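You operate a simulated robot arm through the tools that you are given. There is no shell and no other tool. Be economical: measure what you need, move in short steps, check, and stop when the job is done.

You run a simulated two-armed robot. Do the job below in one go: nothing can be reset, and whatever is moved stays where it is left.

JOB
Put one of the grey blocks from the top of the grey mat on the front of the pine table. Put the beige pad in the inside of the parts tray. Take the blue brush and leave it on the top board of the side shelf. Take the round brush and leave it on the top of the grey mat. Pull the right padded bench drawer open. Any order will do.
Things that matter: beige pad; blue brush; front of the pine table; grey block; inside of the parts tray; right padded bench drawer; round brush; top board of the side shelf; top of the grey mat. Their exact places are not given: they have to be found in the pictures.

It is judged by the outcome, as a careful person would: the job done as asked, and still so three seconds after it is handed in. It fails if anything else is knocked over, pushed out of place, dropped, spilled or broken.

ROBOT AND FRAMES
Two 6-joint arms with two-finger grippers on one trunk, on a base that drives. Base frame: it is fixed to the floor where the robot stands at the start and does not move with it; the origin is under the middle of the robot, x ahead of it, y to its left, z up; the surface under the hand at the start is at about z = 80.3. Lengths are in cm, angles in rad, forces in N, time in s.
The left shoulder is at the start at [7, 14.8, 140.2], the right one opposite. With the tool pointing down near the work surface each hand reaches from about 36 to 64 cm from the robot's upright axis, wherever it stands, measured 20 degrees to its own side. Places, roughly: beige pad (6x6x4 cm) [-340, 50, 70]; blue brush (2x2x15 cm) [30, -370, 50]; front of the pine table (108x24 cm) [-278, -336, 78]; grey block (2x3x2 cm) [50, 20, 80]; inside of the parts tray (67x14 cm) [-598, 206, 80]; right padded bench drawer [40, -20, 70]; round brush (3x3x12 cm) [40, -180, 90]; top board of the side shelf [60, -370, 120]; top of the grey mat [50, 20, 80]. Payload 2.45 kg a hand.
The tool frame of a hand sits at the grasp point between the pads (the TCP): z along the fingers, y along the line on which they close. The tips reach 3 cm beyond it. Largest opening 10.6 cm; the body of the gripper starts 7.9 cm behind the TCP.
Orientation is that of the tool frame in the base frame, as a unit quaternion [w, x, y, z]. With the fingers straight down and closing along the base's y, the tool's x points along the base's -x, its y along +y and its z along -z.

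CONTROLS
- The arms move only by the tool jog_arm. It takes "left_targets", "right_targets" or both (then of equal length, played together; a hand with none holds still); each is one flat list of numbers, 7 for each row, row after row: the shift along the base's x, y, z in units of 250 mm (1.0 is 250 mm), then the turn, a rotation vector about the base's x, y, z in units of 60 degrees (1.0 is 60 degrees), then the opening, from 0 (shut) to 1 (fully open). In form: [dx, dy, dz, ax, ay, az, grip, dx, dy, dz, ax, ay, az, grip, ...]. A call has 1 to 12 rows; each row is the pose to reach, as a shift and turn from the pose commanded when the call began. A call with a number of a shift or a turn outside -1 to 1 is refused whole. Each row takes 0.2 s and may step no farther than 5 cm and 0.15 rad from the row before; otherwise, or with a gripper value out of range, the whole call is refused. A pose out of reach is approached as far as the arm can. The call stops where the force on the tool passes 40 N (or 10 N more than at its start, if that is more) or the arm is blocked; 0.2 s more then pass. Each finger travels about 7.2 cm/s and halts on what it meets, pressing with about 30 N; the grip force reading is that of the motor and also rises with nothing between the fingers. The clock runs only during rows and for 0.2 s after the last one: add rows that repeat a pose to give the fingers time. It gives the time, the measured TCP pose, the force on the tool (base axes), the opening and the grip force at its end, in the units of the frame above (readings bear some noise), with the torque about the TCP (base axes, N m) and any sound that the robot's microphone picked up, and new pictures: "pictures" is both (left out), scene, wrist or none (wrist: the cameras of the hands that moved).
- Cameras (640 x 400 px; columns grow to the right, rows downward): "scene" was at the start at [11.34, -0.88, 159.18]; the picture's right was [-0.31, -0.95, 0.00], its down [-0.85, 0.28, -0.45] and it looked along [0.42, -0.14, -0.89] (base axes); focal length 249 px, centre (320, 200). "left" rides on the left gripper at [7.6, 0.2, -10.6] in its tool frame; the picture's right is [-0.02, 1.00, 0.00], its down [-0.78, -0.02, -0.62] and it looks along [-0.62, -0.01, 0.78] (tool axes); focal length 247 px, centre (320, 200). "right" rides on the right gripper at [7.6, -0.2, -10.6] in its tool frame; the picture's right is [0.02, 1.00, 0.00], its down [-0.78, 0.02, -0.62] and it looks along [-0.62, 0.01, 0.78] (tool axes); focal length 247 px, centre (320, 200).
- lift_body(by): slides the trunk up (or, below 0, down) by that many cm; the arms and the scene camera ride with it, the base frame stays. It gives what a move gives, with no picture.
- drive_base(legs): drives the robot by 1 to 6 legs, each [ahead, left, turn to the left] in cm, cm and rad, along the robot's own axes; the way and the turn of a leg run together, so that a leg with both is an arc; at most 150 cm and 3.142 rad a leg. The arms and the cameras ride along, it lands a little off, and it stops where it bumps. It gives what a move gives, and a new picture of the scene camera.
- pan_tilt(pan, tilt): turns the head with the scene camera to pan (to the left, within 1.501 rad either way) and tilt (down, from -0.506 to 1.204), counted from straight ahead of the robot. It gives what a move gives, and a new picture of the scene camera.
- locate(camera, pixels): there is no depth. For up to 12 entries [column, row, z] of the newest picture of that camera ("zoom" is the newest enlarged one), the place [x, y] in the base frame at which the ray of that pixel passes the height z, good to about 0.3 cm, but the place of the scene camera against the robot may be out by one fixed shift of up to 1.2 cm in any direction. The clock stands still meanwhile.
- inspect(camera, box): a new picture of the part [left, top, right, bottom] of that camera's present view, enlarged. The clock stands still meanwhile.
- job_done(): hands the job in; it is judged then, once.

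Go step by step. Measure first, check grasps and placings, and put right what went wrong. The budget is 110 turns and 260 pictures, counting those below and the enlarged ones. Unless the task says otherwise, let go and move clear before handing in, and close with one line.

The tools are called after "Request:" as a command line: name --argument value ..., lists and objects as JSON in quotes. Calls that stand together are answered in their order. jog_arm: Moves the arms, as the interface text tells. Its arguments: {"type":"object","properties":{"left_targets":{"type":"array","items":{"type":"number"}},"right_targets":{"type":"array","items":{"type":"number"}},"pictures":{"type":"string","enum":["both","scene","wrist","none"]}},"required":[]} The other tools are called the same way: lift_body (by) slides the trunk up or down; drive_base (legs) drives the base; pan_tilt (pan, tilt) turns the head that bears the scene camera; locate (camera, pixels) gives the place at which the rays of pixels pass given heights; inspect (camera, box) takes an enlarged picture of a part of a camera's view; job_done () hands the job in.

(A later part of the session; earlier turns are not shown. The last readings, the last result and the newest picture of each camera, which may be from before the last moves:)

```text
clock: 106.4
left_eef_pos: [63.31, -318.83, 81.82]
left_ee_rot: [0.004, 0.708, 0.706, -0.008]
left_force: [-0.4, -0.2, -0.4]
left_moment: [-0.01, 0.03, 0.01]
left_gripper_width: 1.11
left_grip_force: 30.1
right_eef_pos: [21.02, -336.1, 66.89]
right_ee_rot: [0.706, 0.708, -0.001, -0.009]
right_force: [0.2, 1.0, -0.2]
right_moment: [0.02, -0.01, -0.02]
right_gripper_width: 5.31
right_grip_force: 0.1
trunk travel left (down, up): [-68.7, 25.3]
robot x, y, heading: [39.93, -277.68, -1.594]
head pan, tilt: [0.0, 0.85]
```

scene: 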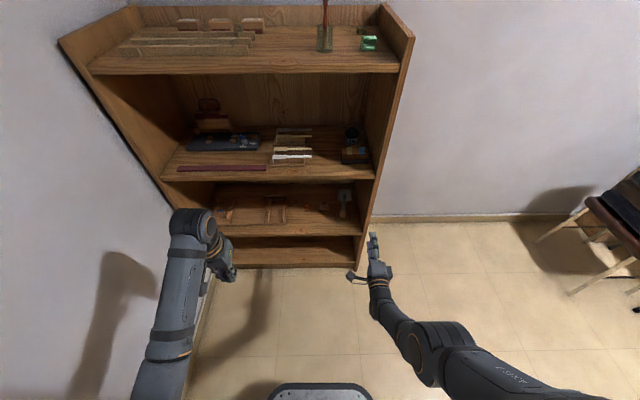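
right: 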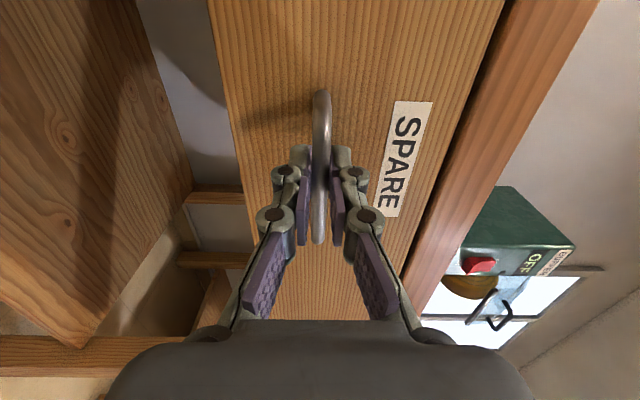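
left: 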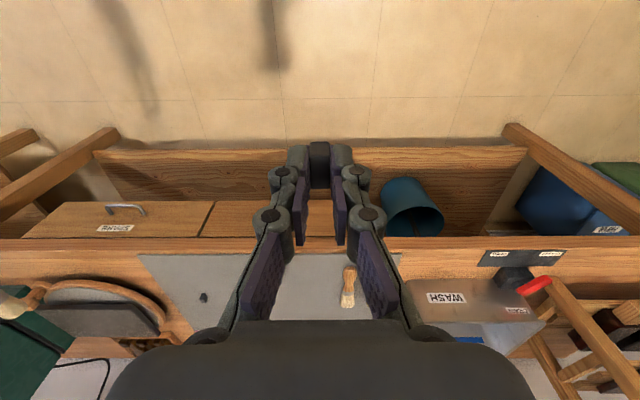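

The likely blue brush stands in a wooden cup on the third board at zoom (512,120). I'll unroll the right hand so its fingers close horizontally, and measure the boards.

Request:
inspect --camera "scene" --box '[300, 170, 380, 220]'

Request:
locate --camera "scene" --pixels '[[300, 236, 40], [300, 236, 45], [300, 236, 50], [300, 180, 80], [300, 180, 85], [300, 70, 118], [300, 70, 122], [358, 266, 0], [358, 266, 5]]'

Request:
jog_arm --right_targets '[0, 0, 0, 0, 0.14, 0, 0.5, 0, 0, 0, 0, 0.28, 0, 0.5, 0, 0, 0, 0, 0.42, 0, 0.5, 0, 0, 0, 0, 0.56, 0, 0.5, 0, 0, 0, 0, 0.7, 0, 0.5, 0, 0, 0, 0, 0.84, 0, 0.5, 0, 0, 0, 0, 0.98, 0, 0.5]' --pictures "none"

Request:
jog_arm --right_targets '[0, 0, 0, 0, 0.13, 0, 0.5, 0, 0, 0, 0, 0.26, 0, 0.5, 0, 0, 0, 0, 0.39, 0, 0.5, 0, 0, 0, 0, 0.515, 0, 0.5]' --pictures "wrist"

```text
8.00 times, centred on (340, 195) of scene
```

zoom: 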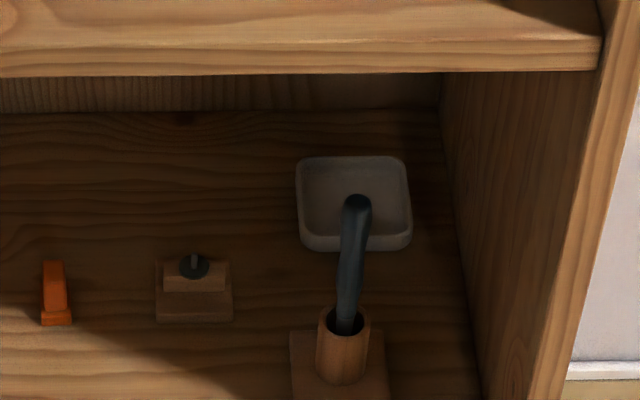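

```text
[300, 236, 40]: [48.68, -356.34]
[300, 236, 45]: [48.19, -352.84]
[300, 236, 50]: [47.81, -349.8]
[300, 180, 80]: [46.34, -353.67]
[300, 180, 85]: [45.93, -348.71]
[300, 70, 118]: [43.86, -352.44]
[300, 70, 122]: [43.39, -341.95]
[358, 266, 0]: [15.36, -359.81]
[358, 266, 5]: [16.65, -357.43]
```

```text
clock: 108.0
left_eef_pos: [63.26, -318.87, 81.82]
left_ee_rot: [0.005, 0.708, 0.706, -0.008]
left_force: [-0.9, 0.6, 0.5]
left_moment: [0.0, 0.04, 0.01]
left_gripper_width: 1.09
left_grip_force: 30.1
right_eef_pos: [20.75, -335.91, 67.24]
right_ee_rot: [0.615, 0.612, 0.346, -0.356]
right_force: [0.8, 0.4, -0.4]
right_moment: [0.0, 0.02, 0.0]
right_gripper_width: 5.29
right_grip_force: 0.2
right hand out of reach, approached as far as the arm can: row 6
trunk travel left (down, up): [-68.7, 25.3]
robot x, y, heading: [40.19, -277.64, -1.59]
head pan, tilt: [0.0, 0.85]
```

```text
clock: 109.0
left_eef_pos: [63.43, -318.85, 81.9]
left_ee_rot: [0.005, 0.708, 0.706, -0.008]
left_force: [-0.2, -0.7, 0.1]
left_moment: [-0.01, 0.0, -0.01]
left_gripper_width: 1.13
left_grip_force: 30.0
right_eef_pos: [20.89, -335.77, 67.26]
right_ee_rot: [-0.501, -0.495, -0.497, 0.507]
right_force: [0.1, -1.0, -0.6]
right_moment: [0.01, 0.01, 0.03]
right_gripper_width: 5.29
right_grip_force: 0.0
right hand out of reach, approached as far as the arm can: row 1, 2, 3, 4
trunk travel left (down, up): [-68.7, 25.3]
robot x, y, heading: [40.08, -277.34, -1.592]
head pan, tilt: [0.0, 0.85]
```

right: 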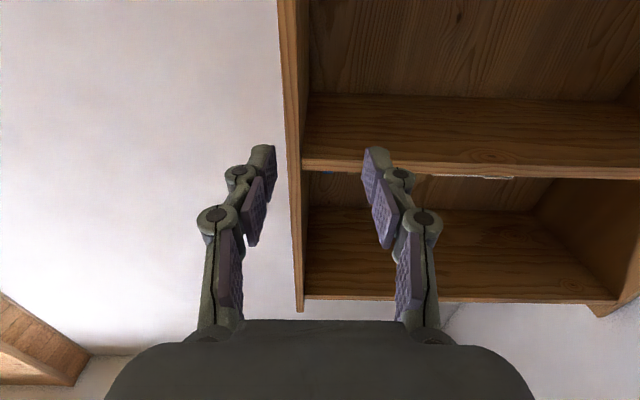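

The board-3 front is near (y≈-357, z≈40). I'll locate the cup base (343,214) and handle top (344.5,195) at candidate heights.

Request:
locate --camera "scene" --pixels '[[342.7, 217, 41], [342.7, 217, 43], [342.7, 209, 47], [344.6, 195, 56], [344.6, 195, 58], [344.6, 195, 60], [300, 224, 42], [300, 167, 79]]'

Request:
lift_body --by -14

Request:
jog_arm --right_targets '[0, 0, 0, 0, 0, 0, 0.5]' --pictures "both"

Request:
inspect --camera "scene" --box '[280, 120, 400, 220]'

```text
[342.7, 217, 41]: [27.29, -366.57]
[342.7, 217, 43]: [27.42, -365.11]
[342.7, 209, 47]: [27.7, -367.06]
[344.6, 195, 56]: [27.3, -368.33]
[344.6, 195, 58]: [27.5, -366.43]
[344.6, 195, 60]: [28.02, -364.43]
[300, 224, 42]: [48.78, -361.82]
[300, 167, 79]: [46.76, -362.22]
```

```text
clock: 110.7
left_eef_pos: [63.32, -318.95, 67.89]
left_ee_rot: [0.004, 0.708, 0.706, -0.008]
left_force: [0.3, -0.1, 0.0]
left_moment: [0.0, -0.01, -0.01]
left_gripper_width: 1.11
left_grip_force: 29.8
right_eef_pos: [20.76, -335.73, 53.29]
right_ee_rot: [-0.501, -0.496, -0.497, 0.506]
right_force: [-0.2, 0.7, 0.0]
right_moment: [0.0, 0.01, 0.0]
right_gripper_width: 5.27
right_grip_force: 0.1
trunk travel left (down, up): [-54.7, 39.3]
robot x, y, heading: [40.1, -277.56, -1.585]
head pan, tilt: [0.0, 0.85]
```

```text
clock: 111.1
left_eef_pos: [63.35, -318.91, 67.91]
left_ee_rot: [0.004, 0.708, 0.706, -0.008]
left_force: [0.6, -0.8, -0.6]
left_moment: [0.0, 0.0, 0.01]
left_gripper_width: 1.11
left_grip_force: 29.7
right_eef_pos: [20.79, -335.87, 53.21]
right_ee_rot: [-0.502, -0.495, -0.497, 0.506]
right_force: [0.3, 0.1, -0.5]
right_moment: [0.02, -0.01, 0.03]
right_gripper_width: 5.32
right_grip_force: 0.1
trunk travel left (down, up): [-54.7, 39.3]
robot x, y, heading: [40.0, -278.23, -1.583]
head pan, tilt: [0.0, 0.85]
```

scene: 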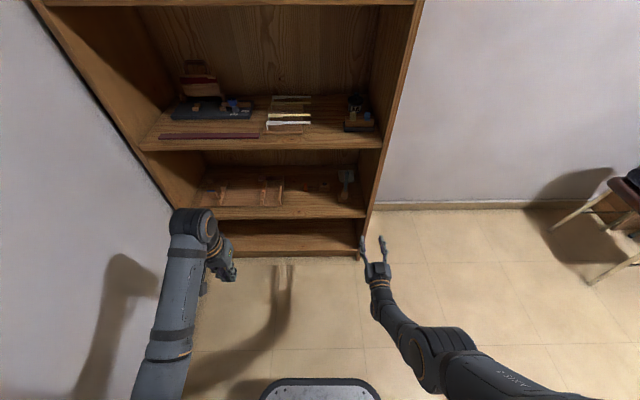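
right: 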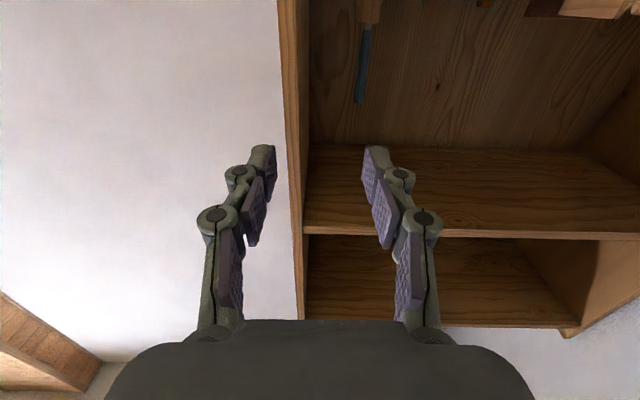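

```text
4.00 times, centred on (340, 170) of scene
```

zoom: 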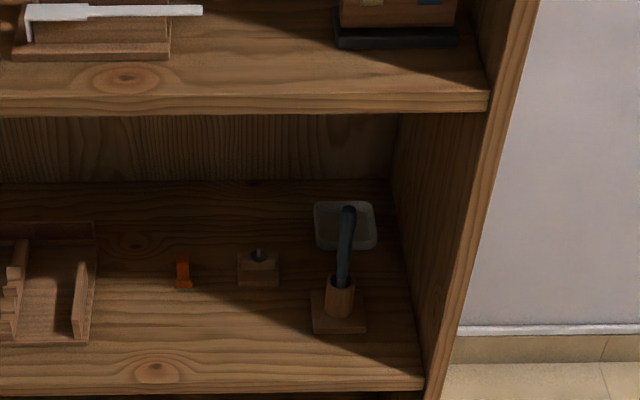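

The blue handle is visible at (363,25–105): top at about (27.8,-367,58.7), cup top near z 48. I'll align x and height, then approach partway.

Request:
lift_body --by 2

Request:
jog_arm --right_targets '[0.08, 0, 0, 0, 0, 0, 0.5, 0.16, 0, 0, 0, 0, 0, 0.5]' --pictures "none"

Request:
drive_base --legs '[[0, 3, 0], [17, 0, 0]]'

Request:
jog_arm --right_targets '[0, 0, 0, 0, 0, 0, 0.5]' --pictures "wrist"

```text
clock: 111.8
left_eef_pos: [63.36, -319.03, 69.88]
left_ee_rot: [0.004, 0.708, 0.706, -0.008]
left_force: [0.4, -0.7, 0.4]
left_moment: [0.02, -0.01, -0.01]
left_gripper_width: 1.1
left_grip_force: 30.2
right_eef_pos: [20.8, -335.91, 55.18]
right_ee_rot: [-0.501, -0.496, -0.497, 0.506]
right_force: [-0.1, 0.4, 0.0]
right_moment: [-0.03, -0.04, 0.01]
right_gripper_width: 5.3
right_grip_force: 0.1
trunk travel left (down, up): [-56.7, 37.3]
robot x, y, heading: [39.93, -277.47, -1.588]
head pan, tilt: [0.0, 0.85]
```

```text
clock: 112.4
left_eef_pos: [63.41, -318.96, 69.95]
left_ee_rot: [0.004, 0.708, 0.706, -0.008]
left_force: [-0.1, -0.3, -0.4]
left_moment: [-0.03, -0.02, 0.01]
left_gripper_width: 1.11
left_grip_force: 29.7
right_eef_pos: [24.58, -335.61, 55.45]
right_ee_rot: [-0.502, -0.495, -0.497, 0.506]
right_force: [0.8, -0.2, 0.1]
right_moment: [0.01, 0.0, 0.04]
right_gripper_width: 5.3
right_grip_force: 0.1
right hand out of reach, approached as far as the arm can: row 2
trunk travel left (down, up): [-56.7, 37.3]
robot x, y, heading: [40.11, -277.33, -1.587]
head pan, tilt: [0.0, 0.85]
```

```text
clock: 114.3
left_eef_pos: [66.28, -335.79, 69.92]
left_ee_rot: [0.003, 0.707, 0.707, -0.008]
left_force: [-0.5, 0.1, -0.2]
left_moment: [0.03, -0.01, 0.0]
left_gripper_width: 1.12
left_grip_force: 30.2
right_eef_pos: [27.75, -352.64, 55.37]
right_ee_rot: [-0.502, -0.495, -0.499, 0.503]
right_force: [-0.4, 0.4, -0.2]
right_moment: [0.0, 0.01, 0.01]
right_gripper_width: 5.29
right_grip_force: 0.1
trunk travel left (down, up): [-56.7, 37.3]
robot x, y, heading: [42.58, -294.47, -1.584]
head pan, tilt: [0.0, 0.85]
```

scene: 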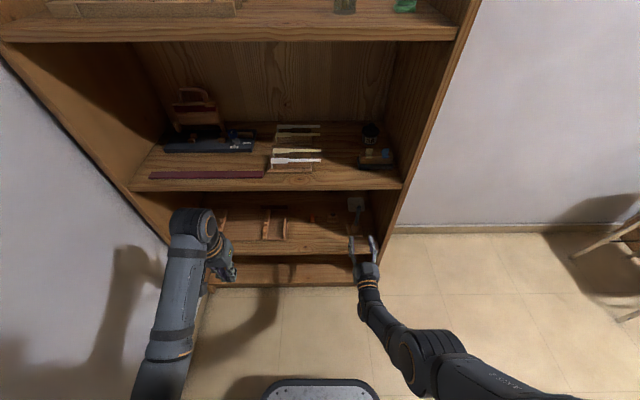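

```text
clock: 114.7
left_eef_pos: [66.37, -335.64, 69.85]
left_ee_rot: [0.003, 0.708, 0.707, -0.007]
left_force: [0.6, 0.0, -0.6]
left_moment: [0.01, -0.01, -0.01]
left_gripper_width: 1.07
left_grip_force: 30.2
right_eef_pos: [27.64, -352.58, 55.44]
right_ee_rot: [-0.503, -0.494, -0.499, 0.504]
right_force: [-0.8, -0.4, -0.3]
right_moment: [0.04, 0.01, 0.0]
right_gripper_width: 5.3
right_grip_force: 0.0
trunk travel left (down, up): [-56.7, 37.3]
robot x, y, heading: [42.83, -293.96, -1.586]
head pan, tilt: [0.0, 0.85]
```

right: 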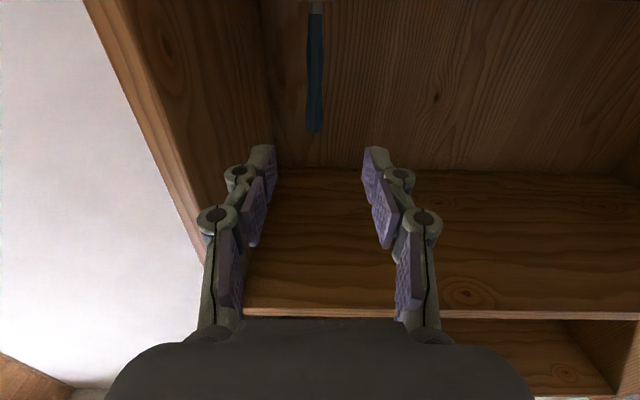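

The brush (col 315, rows 15–132) is nearly centred, about 15 cm ahead. I'll drive 12 cm ahead and look.

Request:
drive_base --legs '[[12, -0.4, 0]]'

Request:
jog_arm --right_targets '[0, 0, 0, 0, 0, 0, 0.5]' --pictures "wrist"

```text
clock: 115.9
left_eef_pos: [65.74, -347.52, 69.84]
left_ee_rot: [0.004, 0.707, 0.707, -0.007]
left_force: [0.0, -0.7, -0.6]
left_moment: [0.02, 0.01, 0.0]
left_gripper_width: 1.1
left_grip_force: 29.9
right_eef_pos: [27.1, -364.52, 55.42]
right_ee_rot: [-0.502, -0.495, -0.499, 0.504]
right_force: [-0.4, -0.3, -0.3]
right_moment: [0.02, 0.02, -0.03]
right_gripper_width: 5.29
right_grip_force: 0.1
trunk travel left (down, up): [-56.7, 37.3]
robot x, y, heading: [42.12, -306.41, -1.589]
head pan, tilt: [0.0, 0.85]
```

scene: 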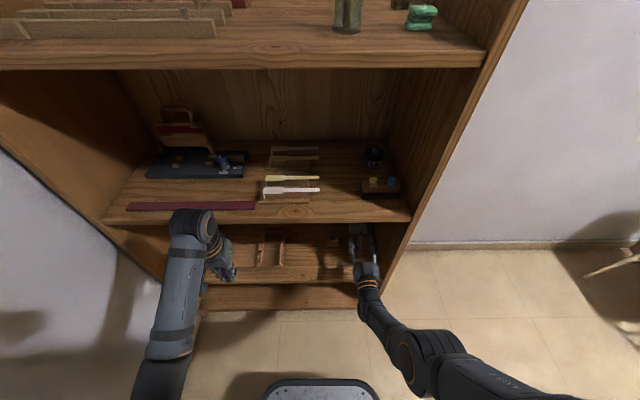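

```text
clock: 116.3
left_eef_pos: [65.78, -347.54, 69.9]
left_ee_rot: [0.004, 0.707, 0.707, -0.008]
left_force: [-0.6, 0.2, 0.0]
left_moment: [0.0, -0.02, -0.04]
left_gripper_width: 1.1
left_grip_force: 29.5
right_eef_pos: [27.23, -364.43, 55.44]
right_ee_rot: [-0.503, -0.494, -0.499, 0.505]
right_force: [0.5, -0.4, -0.6]
right_moment: [0.0, -0.05, 0.02]
right_gripper_width: 5.32
right_grip_force: 0.0
trunk travel left (down, up): [-56.7, 37.3]
robot x, y, heading: [42.54, -306.27, -1.584]
head pan, tilt: [0.0, 0.85]
```

right: 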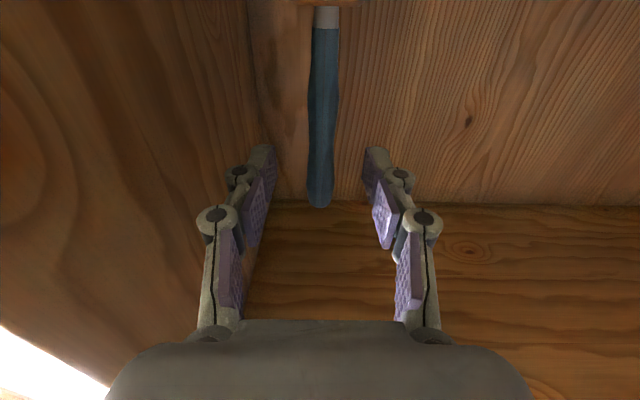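

The handle is centred (col 321), ~2.6 cm beyond the TCP. I'll advance 2 cm and close.

Request:
drive_base --legs '[[2.2, 0, 0]]'

Request:
jog_arm --right_targets '[0, 0, 0, 0, 0, 0, 0.2, 0, 0, 0, 0, 0, 0, 0, 0, 0, 0, 0, 0, 0, 0, 0, 0, 0, 0, 0, 0, 0]' --pictures "wrist"

```text
clock: 117.1
left_eef_pos: [65.83, -349.69, 69.91]
left_ee_rot: [0.005, 0.707, 0.707, -0.008]
left_force: [-0.3, 0.5, -0.8]
left_moment: [0.03, -0.02, 0.01]
left_gripper_width: 1.1
left_grip_force: 30.0
right_eef_pos: [27.14, -366.41, 55.45]
right_ee_rot: [-0.502, -0.494, -0.499, 0.504]
right_force: [0.0, -1.2, -0.4]
right_moment: [-0.01, -0.01, -0.04]
right_gripper_width: 5.32
right_grip_force: 0.1
trunk travel left (down, up): [-56.7, 37.3]
robot x, y, heading: [41.95, -308.4, -1.583]
head pan, tilt: [0.0, 0.85]
```

scene: 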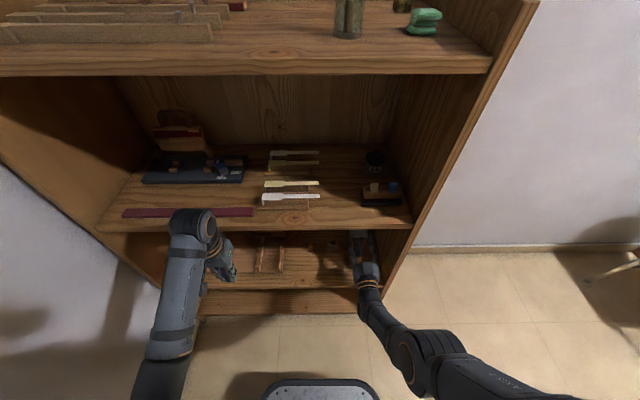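

```text
clock: 118.1
left_eef_pos: [65.68, -349.7, 69.81]
left_ee_rot: [0.004, 0.708, 0.706, -0.008]
left_force: [0.6, 0.7, 0.3]
left_moment: [0.03, 0.01, 0.03]
left_gripper_width: 1.09
left_grip_force: 30.2
right_eef_pos: [26.98, -366.44, 55.43]
right_ee_rot: [-0.503, -0.494, -0.499, 0.504]
right_force: [0.2, -0.9, 1.6]
right_moment: [-0.09, -0.01, -0.02]
right_gripper_width: 1.37
right_grip_force: 29.8
trunk travel left (down, up): [-56.7, 37.3]
robot x, y, heading: [42.27, -308.42, -1.584]
head pan, tilt: [0.0, 0.85]
```

right: 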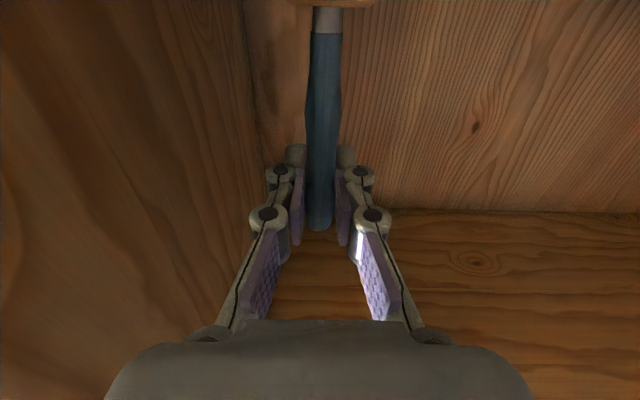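

The brush is gripped (1.37 cm). I'll lift 7 cm with the trunk to draw it from the cup and check.

Request:
lift_body --by 7

Request:
jog_arm --right_targets '[0, 0, 0, 0, 0, 0, 0]' --pictures "both"

Request:
inspect --camera "scene" --box '[300, 190, 420, 290]'

```text
clock: 119.2
left_eef_pos: [65.73, -349.84, 76.84]
left_ee_rot: [0.005, 0.708, 0.707, -0.008]
left_force: [-0.3, 0.7, 0.0]
left_moment: [0.05, -0.01, -0.01]
left_gripper_width: 1.09
left_grip_force: 30.0
right_eef_pos: [27.03, -366.59, 62.33]
right_ee_rot: [-0.502, -0.495, -0.499, 0.504]
right_force: [0.0, 0.6, -0.6]
right_moment: [-0.02, 0.0, -0.02]
right_gripper_width: 1.39
right_grip_force: 29.9
trunk travel left (down, up): [-63.7, 30.3]
robot x, y, heading: [42.63, -308.67, -1.586]
head pan, tilt: [0.0, 0.85]
```

```text
clock: 119.6
left_eef_pos: [65.68, -349.73, 76.87]
left_ee_rot: [0.004, 0.707, 0.708, -0.008]
left_force: [-0.2, -0.8, -1.8]
left_moment: [0.0, -0.03, 0.01]
left_gripper_width: 1.09
left_grip_force: 29.7
right_eef_pos: [27.12, -366.6, 62.38]
right_ee_rot: [-0.502, -0.495, -0.498, 0.505]
right_force: [-0.3, -0.3, -0.3]
right_moment: [-0.02, 0.01, 0.01]
right_gripper_width: 1.4
right_grip_force: 29.6
trunk travel left (down, up): [-63.7, 30.3]
robot x, y, heading: [42.39, -308.58, -1.583]
head pan, tilt: [0.0, 0.85]
```

scene: 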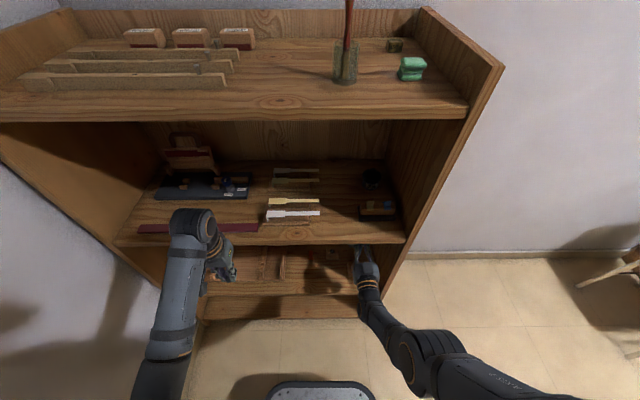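
right: 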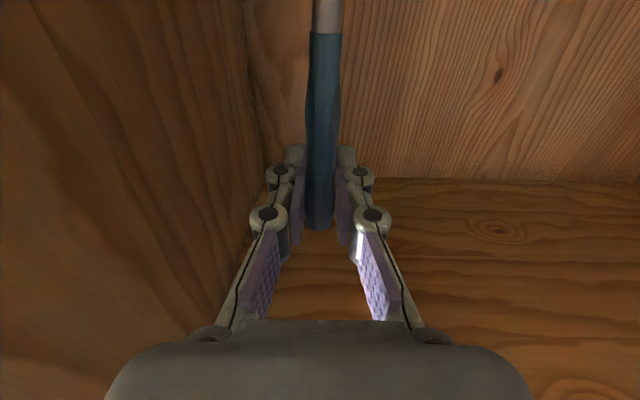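

```text
4.00 times, centred on (360, 240) of scene
```

zoom: 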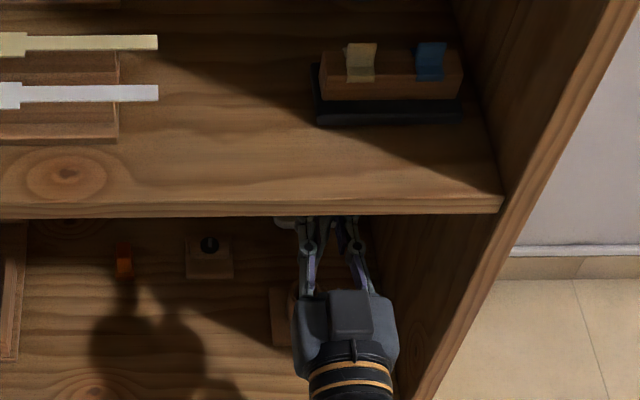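

The brush is clear of the cup. I'll lift 2 more cm, back out, then raise the trunk.

Request:
lift_body --by 2

Request:
drive_base --legs '[[-32, 0, 0]]'

Request:
lift_body --by 28

Request:
jog_arm --right_targets '[0, 0.05, 0.2, 0, 0, 0, 0, 0, 0.1, 0.4, 0, 0, 0, 0, 0, 0.1, 0.6, 0, 0, 0, 0, 0, 0.1, 0.8, 0, 0, 0, 0, 0, 0.1, 1.0, 0, 0, 0, 0]' --pictures "both"

```text
clock: 120.2
left_eef_pos: [65.9, -349.7, 78.78]
left_ee_rot: [0.005, 0.707, 0.707, -0.008]
left_force: [-0.3, 0.7, -1.7]
left_moment: [0.01, 0.0, 0.01]
left_gripper_width: 1.13
left_grip_force: 30.1
right_eef_pos: [27.06, -366.65, 64.39]
right_ee_rot: [-0.503, -0.495, -0.5, 0.503]
right_force: [0.2, 0.8, 0.6]
right_moment: [-0.05, -0.03, -0.04]
right_gripper_width: 1.38
right_grip_force: 30.0
trunk travel left (down, up): [-65.7, 28.3]
robot x, y, heading: [42.61, -308.1, -1.586]
head pan, tilt: [0.0, 0.85]
```

```text
clock: 122.3
left_eef_pos: [66.27, -318.35, 78.94]
left_ee_rot: [0.004, 0.706, 0.708, -0.008]
left_force: [0.5, 0.2, -0.2]
left_moment: [-0.01, -0.02, -0.01]
left_gripper_width: 1.11
left_grip_force: 30.2
right_eef_pos: [27.58, -335.46, 64.34]
right_ee_rot: [-0.503, -0.494, -0.499, 0.504]
right_force: [-0.1, 0.4, -0.3]
right_moment: [0.03, 0.02, 0.01]
right_gripper_width: 1.34
right_grip_force: 30.3
trunk travel left (down, up): [-65.7, 28.3]
robot x, y, heading: [43.16, -277.4, -1.58]
head pan, tilt: [0.0, 0.85]
```

scene: 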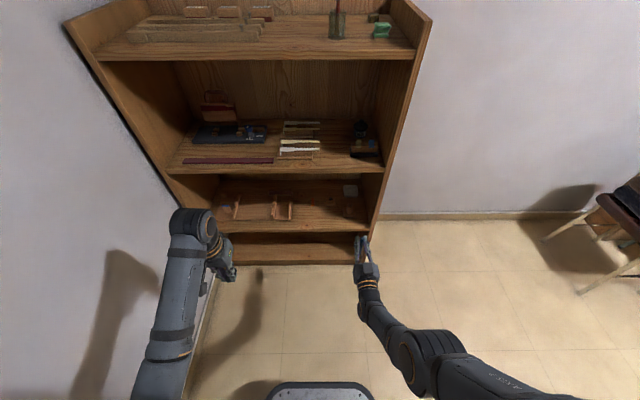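

```text
clock: 125.2
left_eef_pos: [66.15, -318.48, 106.85]
left_ee_rot: [0.004, 0.706, 0.708, -0.009]
left_force: [0.1, -1.0, 0.3]
left_moment: [-0.03, 0.03, 0.02]
left_gripper_width: 1.09
left_grip_force: 29.9
right_eef_pos: [27.64, -335.32, 92.4]
right_ee_rot: [-0.503, -0.494, -0.499, 0.503]
right_force: [0.7, -0.6, -0.8]
right_moment: [0.0, 0.02, -0.04]
right_gripper_width: 1.39
right_grip_force: 29.7
trunk travel left (down, up): [-93.7, 0.3]
robot x, y, heading: [42.54, -277.45, -1.584]
head pan, tilt: [0.0, 0.85]
```

```text
refused: row 1 steps farther than a row can; nothing moved
```

That step was slightly too long; I'll repeat with smaller ones.

Request:
jog_arm --right_targets '[0, 0, 0.19, 0, 0, 0, 0, 0, 0, 0.38, 0, 0, 0, 0, 0, 0, 0.57, 0, 0, 0, 0, 0, 0, 0.76, 0, 0, 0, 0, 0, 0, 0.95, 0, 0, 0, 0, 0, 0, 1.0, 0, 0, 0, 0]' --pictures "none"

Request:
pan_tilt --pan -0.1 --tilt 0.7

Request:
inspect --camera "scene" --box '[240, 120, 480, 270]'

```text
clock: 126.6
left_eef_pos: [66.13, -318.46, 106.92]
left_ee_rot: [0.005, 0.706, 0.708, -0.008]
left_force: [1.1, 0.7, -0.8]
left_moment: [0.0, 0.02, -0.01]
left_gripper_width: 1.11
left_grip_force: 30.0
right_eef_pos: [26.31, -335.81, 116.77]
right_ee_rot: [-0.493, -0.463, -0.519, 0.523]
right_force: [-0.7, 0.5, 0.1]
right_moment: [0.01, 0.06, 0.01]
right_gripper_width: 1.38
right_grip_force: 30.2
right hand out of reach, approached as far as the arm can: row 5, 6
trunk travel left (down, up): [-93.7, 0.3]
robot x, y, heading: [42.58, -277.46, -1.576]
head pan, tilt: [0.0, 0.85]
```

```text
clock: 127.3
left_eef_pos: [66.17, -318.5, 106.83]
left_ee_rot: [0.004, 0.706, 0.708, -0.008]
left_force: [-0.7, 0.6, -0.2]
left_moment: [-0.01, -0.03, 0.0]
left_gripper_width: 1.1
left_grip_force: 29.9
right_eef_pos: [26.34, -335.69, 116.36]
right_ee_rot: [-0.493, -0.465, -0.52, 0.52]
right_force: [-0.2, -0.4, -0.7]
right_moment: [0.01, 0.0, -0.02]
right_gripper_width: 1.36
right_grip_force: 29.7
trunk travel left (down, up): [-93.7, 0.3]
robot x, y, heading: [42.38, -277.17, -1.586]
head pan, tilt: [-0.099, 0.7]
```

scene: 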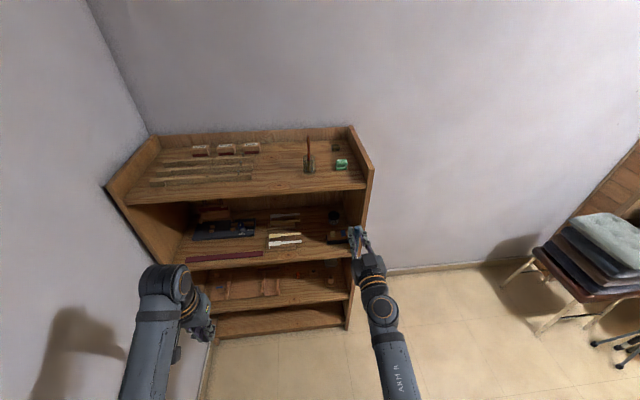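

```text
2.67 times, centred on (360, 195) of scene
```

zoom: 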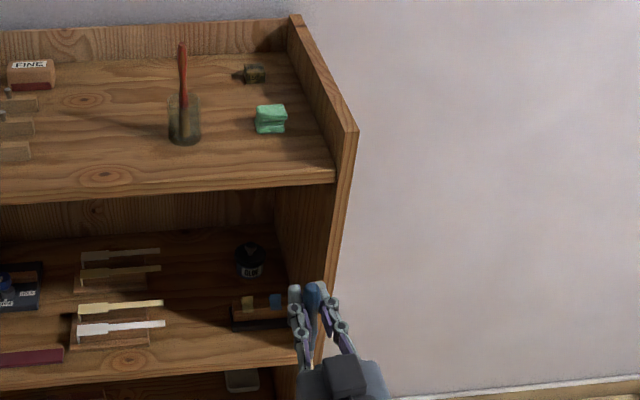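

Tool-horizontal reach ends near z=117. I'll roll the hand so the brush becomes horizontal along x (bristles toward +x), then pitch it down for a top-down lay.

Request:
jog_arm --right_targets '[0, 0, -0.05, 0, -0.14, 0, 0, 0, 0, -0.1, 0, -0.28, 0, 0, 0, 0, -0.2, 0, -0.42, 0, 0, 0, 0, -0.3, 0, -0.56, 0, 0, 0, 0, -0.3, 0, -0.7, 0, 0, 0, 0, -0.3, 0, -0.84, 0, 0, 0, 0, -0.3, 0, -0.98, 0, 0]' --pictures "none"

Request:
jog_arm --right_targets '[0, 0, 0, 0, -0.13, 0, 0, 0, 0, 0, 0, -0.26, 0, 0, 0, 0, 0, 0, -0.39, 0, 0, 0, 0, 0, 0, -0.52, 0, 0]' --pictures "scene"

```text
clock: 128.9
left_eef_pos: [66.24, -318.55, 106.96]
left_ee_rot: [0.005, 0.706, 0.708, -0.008]
left_force: [0.5, 0.2, 0.1]
left_moment: [-0.01, -0.01, 0.01]
left_gripper_width: 1.13
left_grip_force: 30.0
right_eef_pos: [27.2, -335.43, 108.72]
right_ee_rot: [0.681, 0.677, 0.194, -0.2]
right_force: [-0.4, -0.1, 0.1]
right_moment: [0.01, -0.01, -0.01]
right_gripper_width: 1.39
right_grip_force: 30.0
trunk travel left (down, up): [-93.7, 0.3]
robot x, y, heading: [43.05, -277.3, -1.585]
head pan, tilt: [-0.099, 0.7]
```

```text
clock: 129.9
left_eef_pos: [66.23, -318.48, 106.78]
left_ee_rot: [0.004, 0.706, 0.708, -0.008]
left_force: [0.3, 0.1, -0.4]
left_moment: [0.0, 0.05, 0.02]
left_gripper_width: 1.1
left_grip_force: 29.8
right_eef_pos: [27.08, -335.53, 108.84]
right_ee_rot: [0.709, 0.705, 0.007, -0.013]
right_force: [0.4, 0.3, -0.4]
right_moment: [-0.01, -0.01, -0.01]
right_gripper_width: 1.37
right_grip_force: 30.0
trunk travel left (down, up): [-93.7, 0.3]
robot x, y, heading: [42.66, -277.76, -1.584]
head pan, tilt: [-0.099, 0.7]
```

scene: 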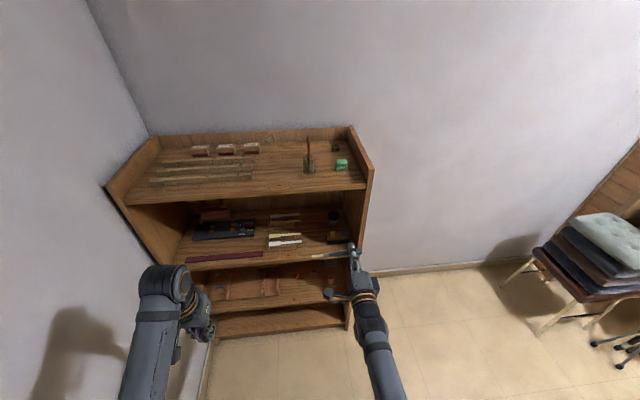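

The brush is now horizontal along x. I'll test raising it with a ~48° downward pitch, and measure the top board.

Request:
jog_arm --right_targets '[0, 0, 0.09, 0.12, 0, 0, 0, 0, 0, 0.18, 0.24, 0, 0, 0, 0, 0, 0.27, 0.36, 0, 0, 0, 0, 0, 0.36, 0.48, 0, 0, 0, 0, 0, 0.45, 0.6, 0, 0, 0, 0, 0, 0.54, 0.72, 0, 0, 0, 0, 0, 0.64, 0.84, 0, 0, 0]' --pictures "both"

Request:
inspect --camera "scene" --box '[140, 110, 400, 272]'

Request:
locate --camera "scene" --pixels '[[300, 189, 116], [300, 189, 118], [300, 189, 120], [300, 196, 116], [365, 181, 118], [300, 150, 118], [310, 170, 118], [342, 168, 118], [200, 186, 118]]'

```text
clock: 130.7
left_eef_pos: [66.2, -318.45, 106.93]
left_ee_rot: [0.005, 0.706, 0.708, -0.008]
left_force: [0.0, -0.1, -0.6]
left_moment: [0.0, -0.02, -0.01]
left_gripper_width: 1.13
left_grip_force: 29.7
right_eef_pos: [23.16, -334.42, 113.39]
right_ee_rot: [0.554, 0.827, 0.06, -0.077]
right_force: [0.2, -0.2, -0.1]
right_moment: [0.01, 0.0, 0.01]
right_gripper_width: 1.39
right_grip_force: 29.9
right hand out of reach, approached as far as the arm can: row 1, 2, 4
trunk travel left (down, up): [-93.7, 0.3]
robot x, y, heading: [42.75, -277.56, -1.579]
head pan, tilt: [-0.099, 0.7]
stopped in row 4 (right hand): the arm was blocked; the commanded pose is now the measured one
```

scene: 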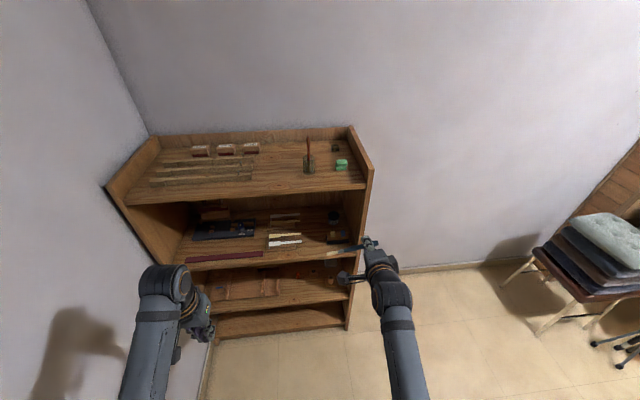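
right: 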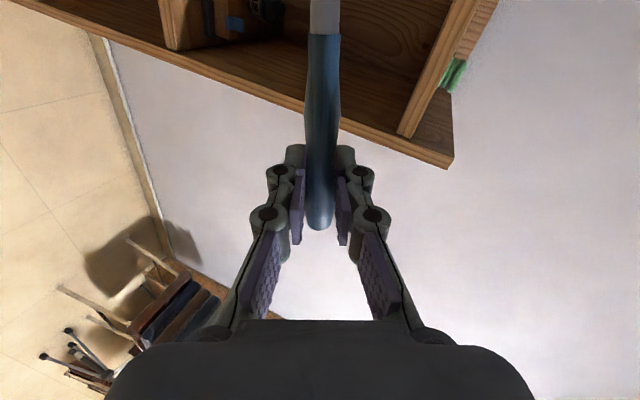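

```text
2.46 times, centred on (270, 191) of scene
```

zoom: 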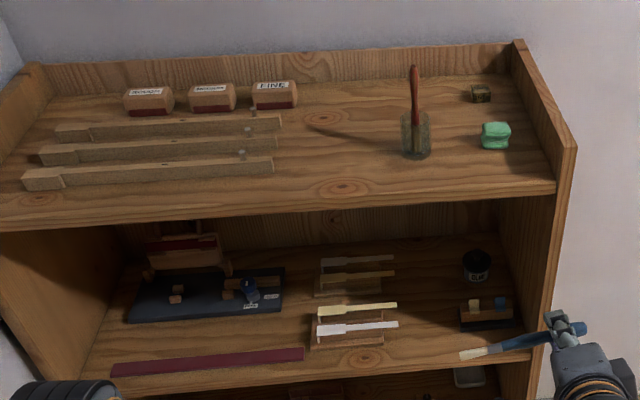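

```text
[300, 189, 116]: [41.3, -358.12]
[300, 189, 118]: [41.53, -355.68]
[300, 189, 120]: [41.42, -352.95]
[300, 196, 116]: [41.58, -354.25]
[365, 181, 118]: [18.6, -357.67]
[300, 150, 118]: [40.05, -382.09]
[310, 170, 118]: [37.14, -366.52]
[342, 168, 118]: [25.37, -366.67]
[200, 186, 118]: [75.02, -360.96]
```

The arm seems too folded here rather than over-stretched: the wrist must be at least ~47 cm from the shoulder, so extending outward should allow more height. I'll back the base off, extend the hand and straighten its orientation.

Request:
drive_base --legs '[[-14, 0, 0]]'

Request:
jog_arm --right_targets '[0.03, -0.12, 0, 0, -0.06, 0, 0, 0.06, -0.24, 0, 0, -0.12, 0, 0, 0.1, -0.36, 0, 0, -0.186, 0, 0, 0.1, -0.4, 0.1, 0, -0.186, 0, 0, 0.1, -0.4, 0.25, 0, -0.186, 0, 0, 0.1, -0.4, 0.42, 0, -0.186, 0, 0]' --pictures "none"

```text
clock: 132.0
left_eef_pos: [70.28, -313.67, 106.9]
left_ee_rot: [0.005, 0.683, 0.731, -0.008]
left_force: [0.1, -0.2, -0.8]
left_moment: [0.03, 0.0, 0.04]
left_gripper_width: 1.11
left_grip_force: 30.2
right_eef_pos: [28.56, -332.49, 113.22]
right_ee_rot: [0.557, 0.824, 0.088, -0.059]
right_force: [0.9, -0.2, -0.4]
right_moment: [-0.02, 0.01, -0.01]
right_gripper_width: 1.37
right_grip_force: 29.9
trunk travel left (down, up): [-93.7, 0.3]
robot x, y, heading: [44.3, -274.07, -1.514]
head pan, tilt: [-0.099, 0.7]
stopped in leg 1: the robot was blocked; the commanded pose is now the measured one
```

scene: 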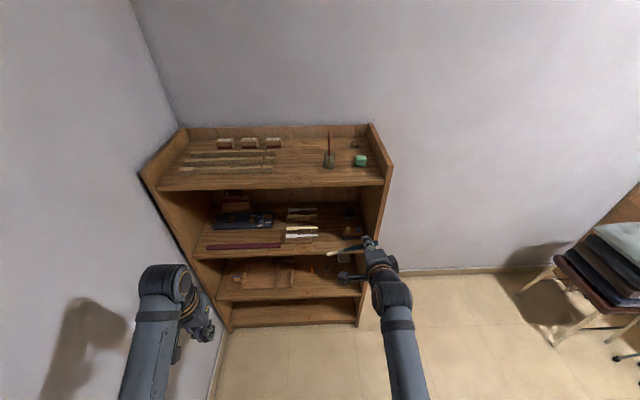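

```text
clock: 133.4
left_eef_pos: [70.56, -313.65, 106.8]
left_ee_rot: [0.004, 0.682, 0.732, -0.008]
left_force: [0.6, 0.3, -1.2]
left_moment: [-0.02, 0.0, -0.04]
left_gripper_width: 1.09
left_grip_force: 29.9
right_eef_pos: [31.43, -342.69, 123.76]
right_ee_rot: [0.562, 0.826, 0.033, 0.021]
right_force: [-0.5, -0.9, 0.3]
right_moment: [-0.04, 0.0, -0.04]
right_gripper_width: 1.34
right_grip_force: 29.9
trunk travel left (down, up): [-93.7, 0.3]
robot x, y, heading: [44.23, -274.13, -1.516]
head pan, tilt: [-0.099, 0.7]
```

Extending works: the hand is now at z=123.8. The base touched something behind it (the table end) after 4 cm, so I won't back further. Next I'll pitch the tool to ~60° down while rising to z≈130.

Request:
jog_arm --right_targets '[0, 0, 0.04, 0.107, 0.004, -0.012, 0, 0, 0, 0.08, 0.214, 0.008, -0.024, 0, 0, 0, 0.12, 0.321, 0.012, -0.036, 0, 0, 0, 0.16, 0.428, 0.016, -0.048, 0, 0, 0, 0.2, 0.535, 0.02, -0.06, 0, 0, 0, 0.24, 0.642, 0.023, -0.072, 0]' --pictures "both"

Request:
pan_tilt --pan 1.45 --tilt 0.6

```text
clock: 134.8
left_eef_pos: [70.58, -313.79, 106.84]
left_ee_rot: [0.005, 0.683, 0.731, -0.008]
left_force: [0.3, 0.4, -0.5]
left_moment: [-0.01, 0.01, 0.03]
left_gripper_width: 1.1
left_grip_force: 30.0
right_eef_pos: [31.18, -342.53, 129.79]
right_ee_rot: [0.258, 0.966, 0.001, 0.001]
right_force: [-0.8, 0.4, 0.0]
right_moment: [-0.01, 0.02, 0.0]
right_gripper_width: 1.39
right_grip_force: 29.7
trunk travel left (down, up): [-93.7, 0.3]
robot x, y, heading: [44.22, -273.86, -1.515]
head pan, tilt: [-0.099, 0.7]
```

scene: 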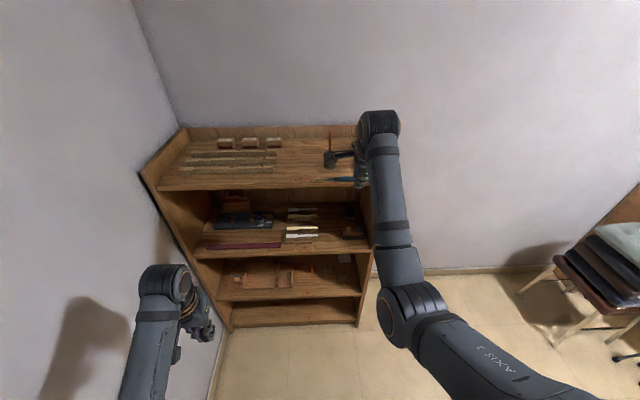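
right: 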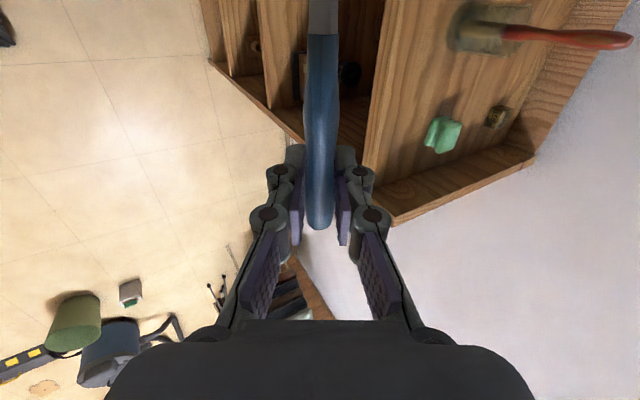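

```text
clock: 136.4
left_eef_pos: [70.52, -313.59, 106.81]
left_ee_rot: [0.005, 0.683, 0.73, -0.008]
left_force: [0.0, 0.2, -1.2]
left_moment: [0.01, 0.0, 0.0]
left_gripper_width: 1.11
left_grip_force: 30.1
right_eef_pos: [31.28, -342.57, 129.79]
right_ee_rot: [0.259, 0.966, 0.001, 0.0]
right_force: [0.0, -0.6, 0.0]
right_moment: [-0.02, 0.01, -0.04]
right_gripper_width: 1.47
right_grip_force: 29.6
trunk travel left (down, up): [-93.7, 0.3]
robot x, y, heading: [44.15, -274.14, -1.514]
head pan, tilt: [1.45, 0.6]
```

scene: 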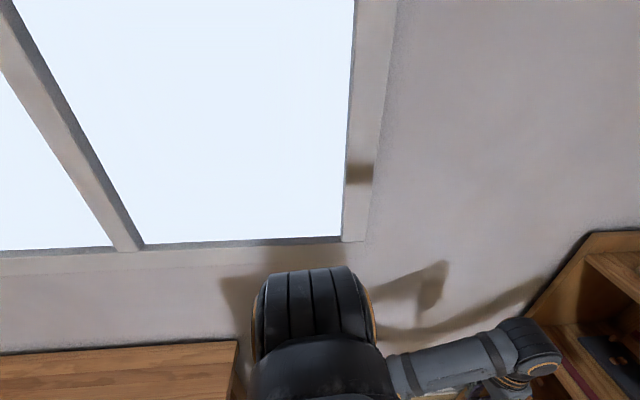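

The hand is at z=129.8 with a clean 60° pitch and the brush along x. I'll look back at the shelf, and measure the board in the wrist view.

Request:
inspect --camera "right" --box '[340, 0, 580, 230]'

Request:
pan_tilt --pan -0.1 --tilt 0.7

Request:
inspect --camera "scene" --box '[260, 110, 420, 210]'

```text
1.74 times, centred on (460, 115) of right
```

zoom: 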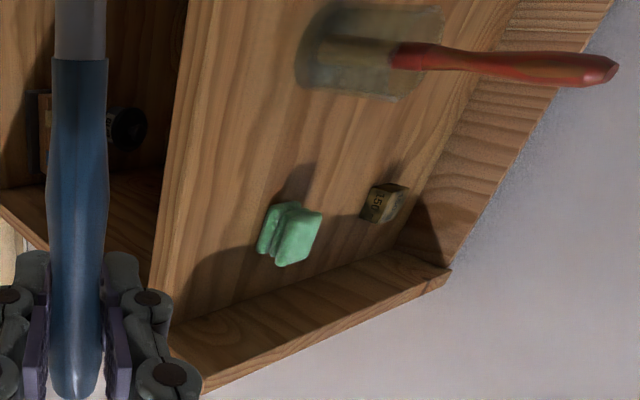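

```text
clock: 138.1
left_eef_pos: [70.51, -313.68, 106.83]
left_ee_rot: [0.005, 0.682, 0.731, -0.009]
left_force: [1.1, -0.1, 0.2]
left_moment: [0.01, -0.02, 0.01]
left_gripper_width: 1.09
left_grip_force: 29.8
right_eef_pos: [31.22, -342.54, 129.77]
right_ee_rot: [0.259, 0.966, 0.001, 0.0]
right_force: [-0.9, -0.4, 0.3]
right_moment: [0.0, 0.03, 0.0]
right_gripper_width: 1.45
right_grip_force: 30.0
trunk travel left (down, up): [-93.7, 0.3]
robot x, y, heading: [43.77, -273.96, -1.516]
head pan, tilt: [-0.099, 0.7]
```

scene: 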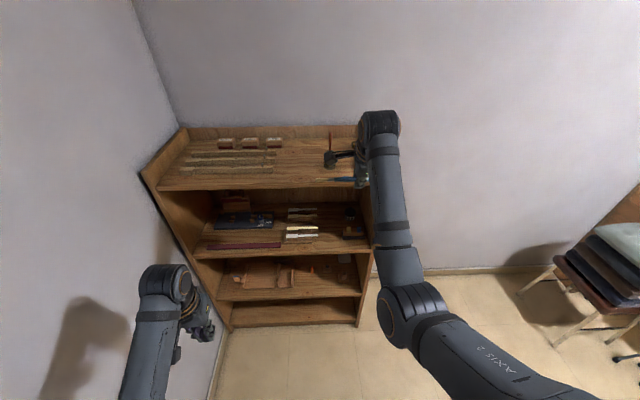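

```text
4.00 times, centred on (340, 160) of scene
```

zoom: 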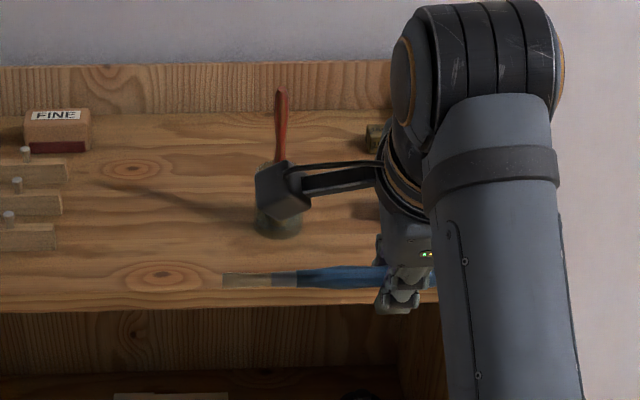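

Request:
locate --camera "right" --pixels '[[380.6, 115, 116], [380.6, 115, 118], [380.6, 115, 120], [380.6, 115, 122], [440, 150, 119]]'

Request:
locate --camera "scene" --pixels '[[297.5, 183.2, 116], [297.5, 183.2, 118], [297.5, 183.2, 120], [297.5, 183.2, 122], [329, 168, 119], [320, 178, 128]]'

```text
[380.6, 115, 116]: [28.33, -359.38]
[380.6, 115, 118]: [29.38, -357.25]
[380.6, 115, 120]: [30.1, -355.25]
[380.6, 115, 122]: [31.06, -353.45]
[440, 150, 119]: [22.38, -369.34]
```

```text
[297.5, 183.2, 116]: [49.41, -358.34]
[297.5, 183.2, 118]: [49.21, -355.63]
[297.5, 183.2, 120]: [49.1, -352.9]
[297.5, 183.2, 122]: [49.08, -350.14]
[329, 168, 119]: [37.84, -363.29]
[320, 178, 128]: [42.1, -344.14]
```

Triangulation puts the board top at z≈113–115 with its front at y≈-361.8; the free band in front of the jar and sponge runs from -362 to -370. I'll drive ahead so the brush hangs over that band.

Request:
drive_base --legs '[[22.5, 0, 0]]'

Request:
jog_arm --right_targets '[0, 0, -0.08, 0, 0.06, 0, 0, 0, 0, -0.16, 0, 0.115, 0, 0, 0, 0, -0.24, 0, 0.115, 0, 0, 0, 0, -0.3, 0, 0.115, 0, 0]' --pictures "both"

Request:
inspect --camera "scene" --box '[240, 120, 440, 245]'

```text
clock: 139.8
left_eef_pos: [71.35, -336.23, 106.96]
left_ee_rot: [0.005, 0.684, 0.729, -0.01]
left_force: [-0.4, -0.5, -0.5]
left_moment: [-0.06, 0.0, 0.0]
left_gripper_width: 1.11
left_grip_force: 29.9
right_eef_pos: [32.04, -364.76, 130.1]
right_ee_rot: [0.26, 0.966, -0.002, -0.001]
right_force: [0.6, -0.2, 1.0]
right_moment: [-0.02, -0.01, -0.02]
right_gripper_width: 1.45
right_grip_force: 30.1
trunk travel left (down, up): [-93.7, 0.3]
robot x, y, heading: [45.72, -296.74, -1.515]
head pan, tilt: [-0.099, 0.7]
```

scene: 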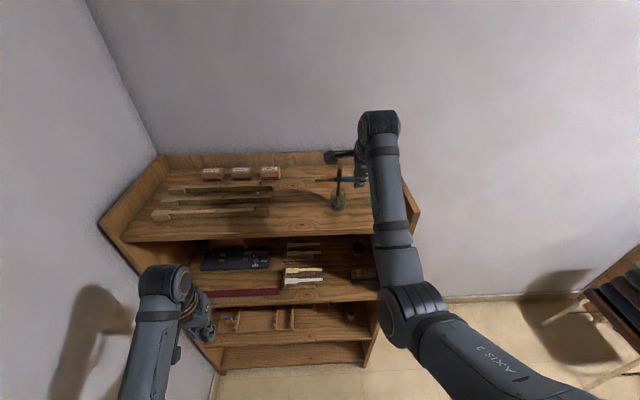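

```text
clock: 140.8
left_eef_pos: [71.5, -336.26, 107.09]
left_ee_rot: [0.006, 0.684, 0.729, -0.008]
left_force: [-0.1, 0.1, -0.1]
left_moment: [0.03, -0.02, 0.03]
left_gripper_width: 1.12
left_grip_force: 30.2
right_eef_pos: [32.15, -364.99, 122.48]
right_ee_rot: [0.259, 0.964, 0.012, -0.059]
right_force: [-2.3, 1.5, 15.7]
right_moment: [0.12, -0.5, 0.07]
right_gripper_width: 1.43
right_grip_force: 29.9
trunk travel left (down, up): [-93.7, 0.3]
robot x, y, heading: [45.28, -296.49, -1.516]
head pan, tilt: [-0.099, 0.7]
```

scene: 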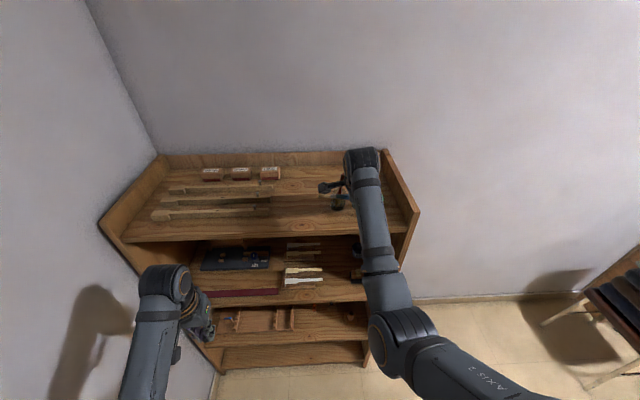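
right: 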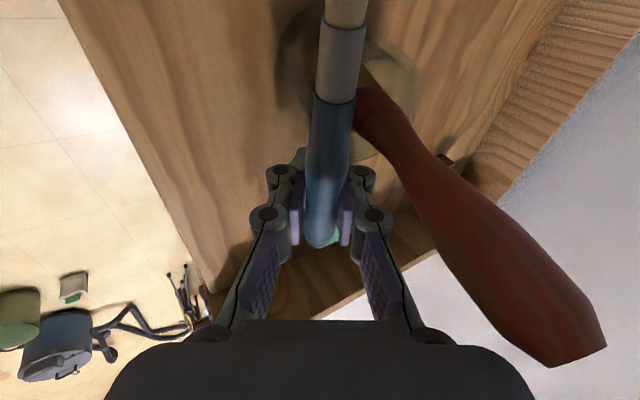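

```text
3.20 times, centred on (340, 182) of scene
```

zoom: 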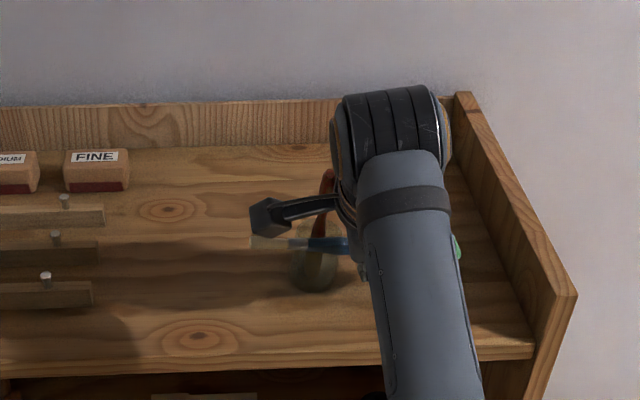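

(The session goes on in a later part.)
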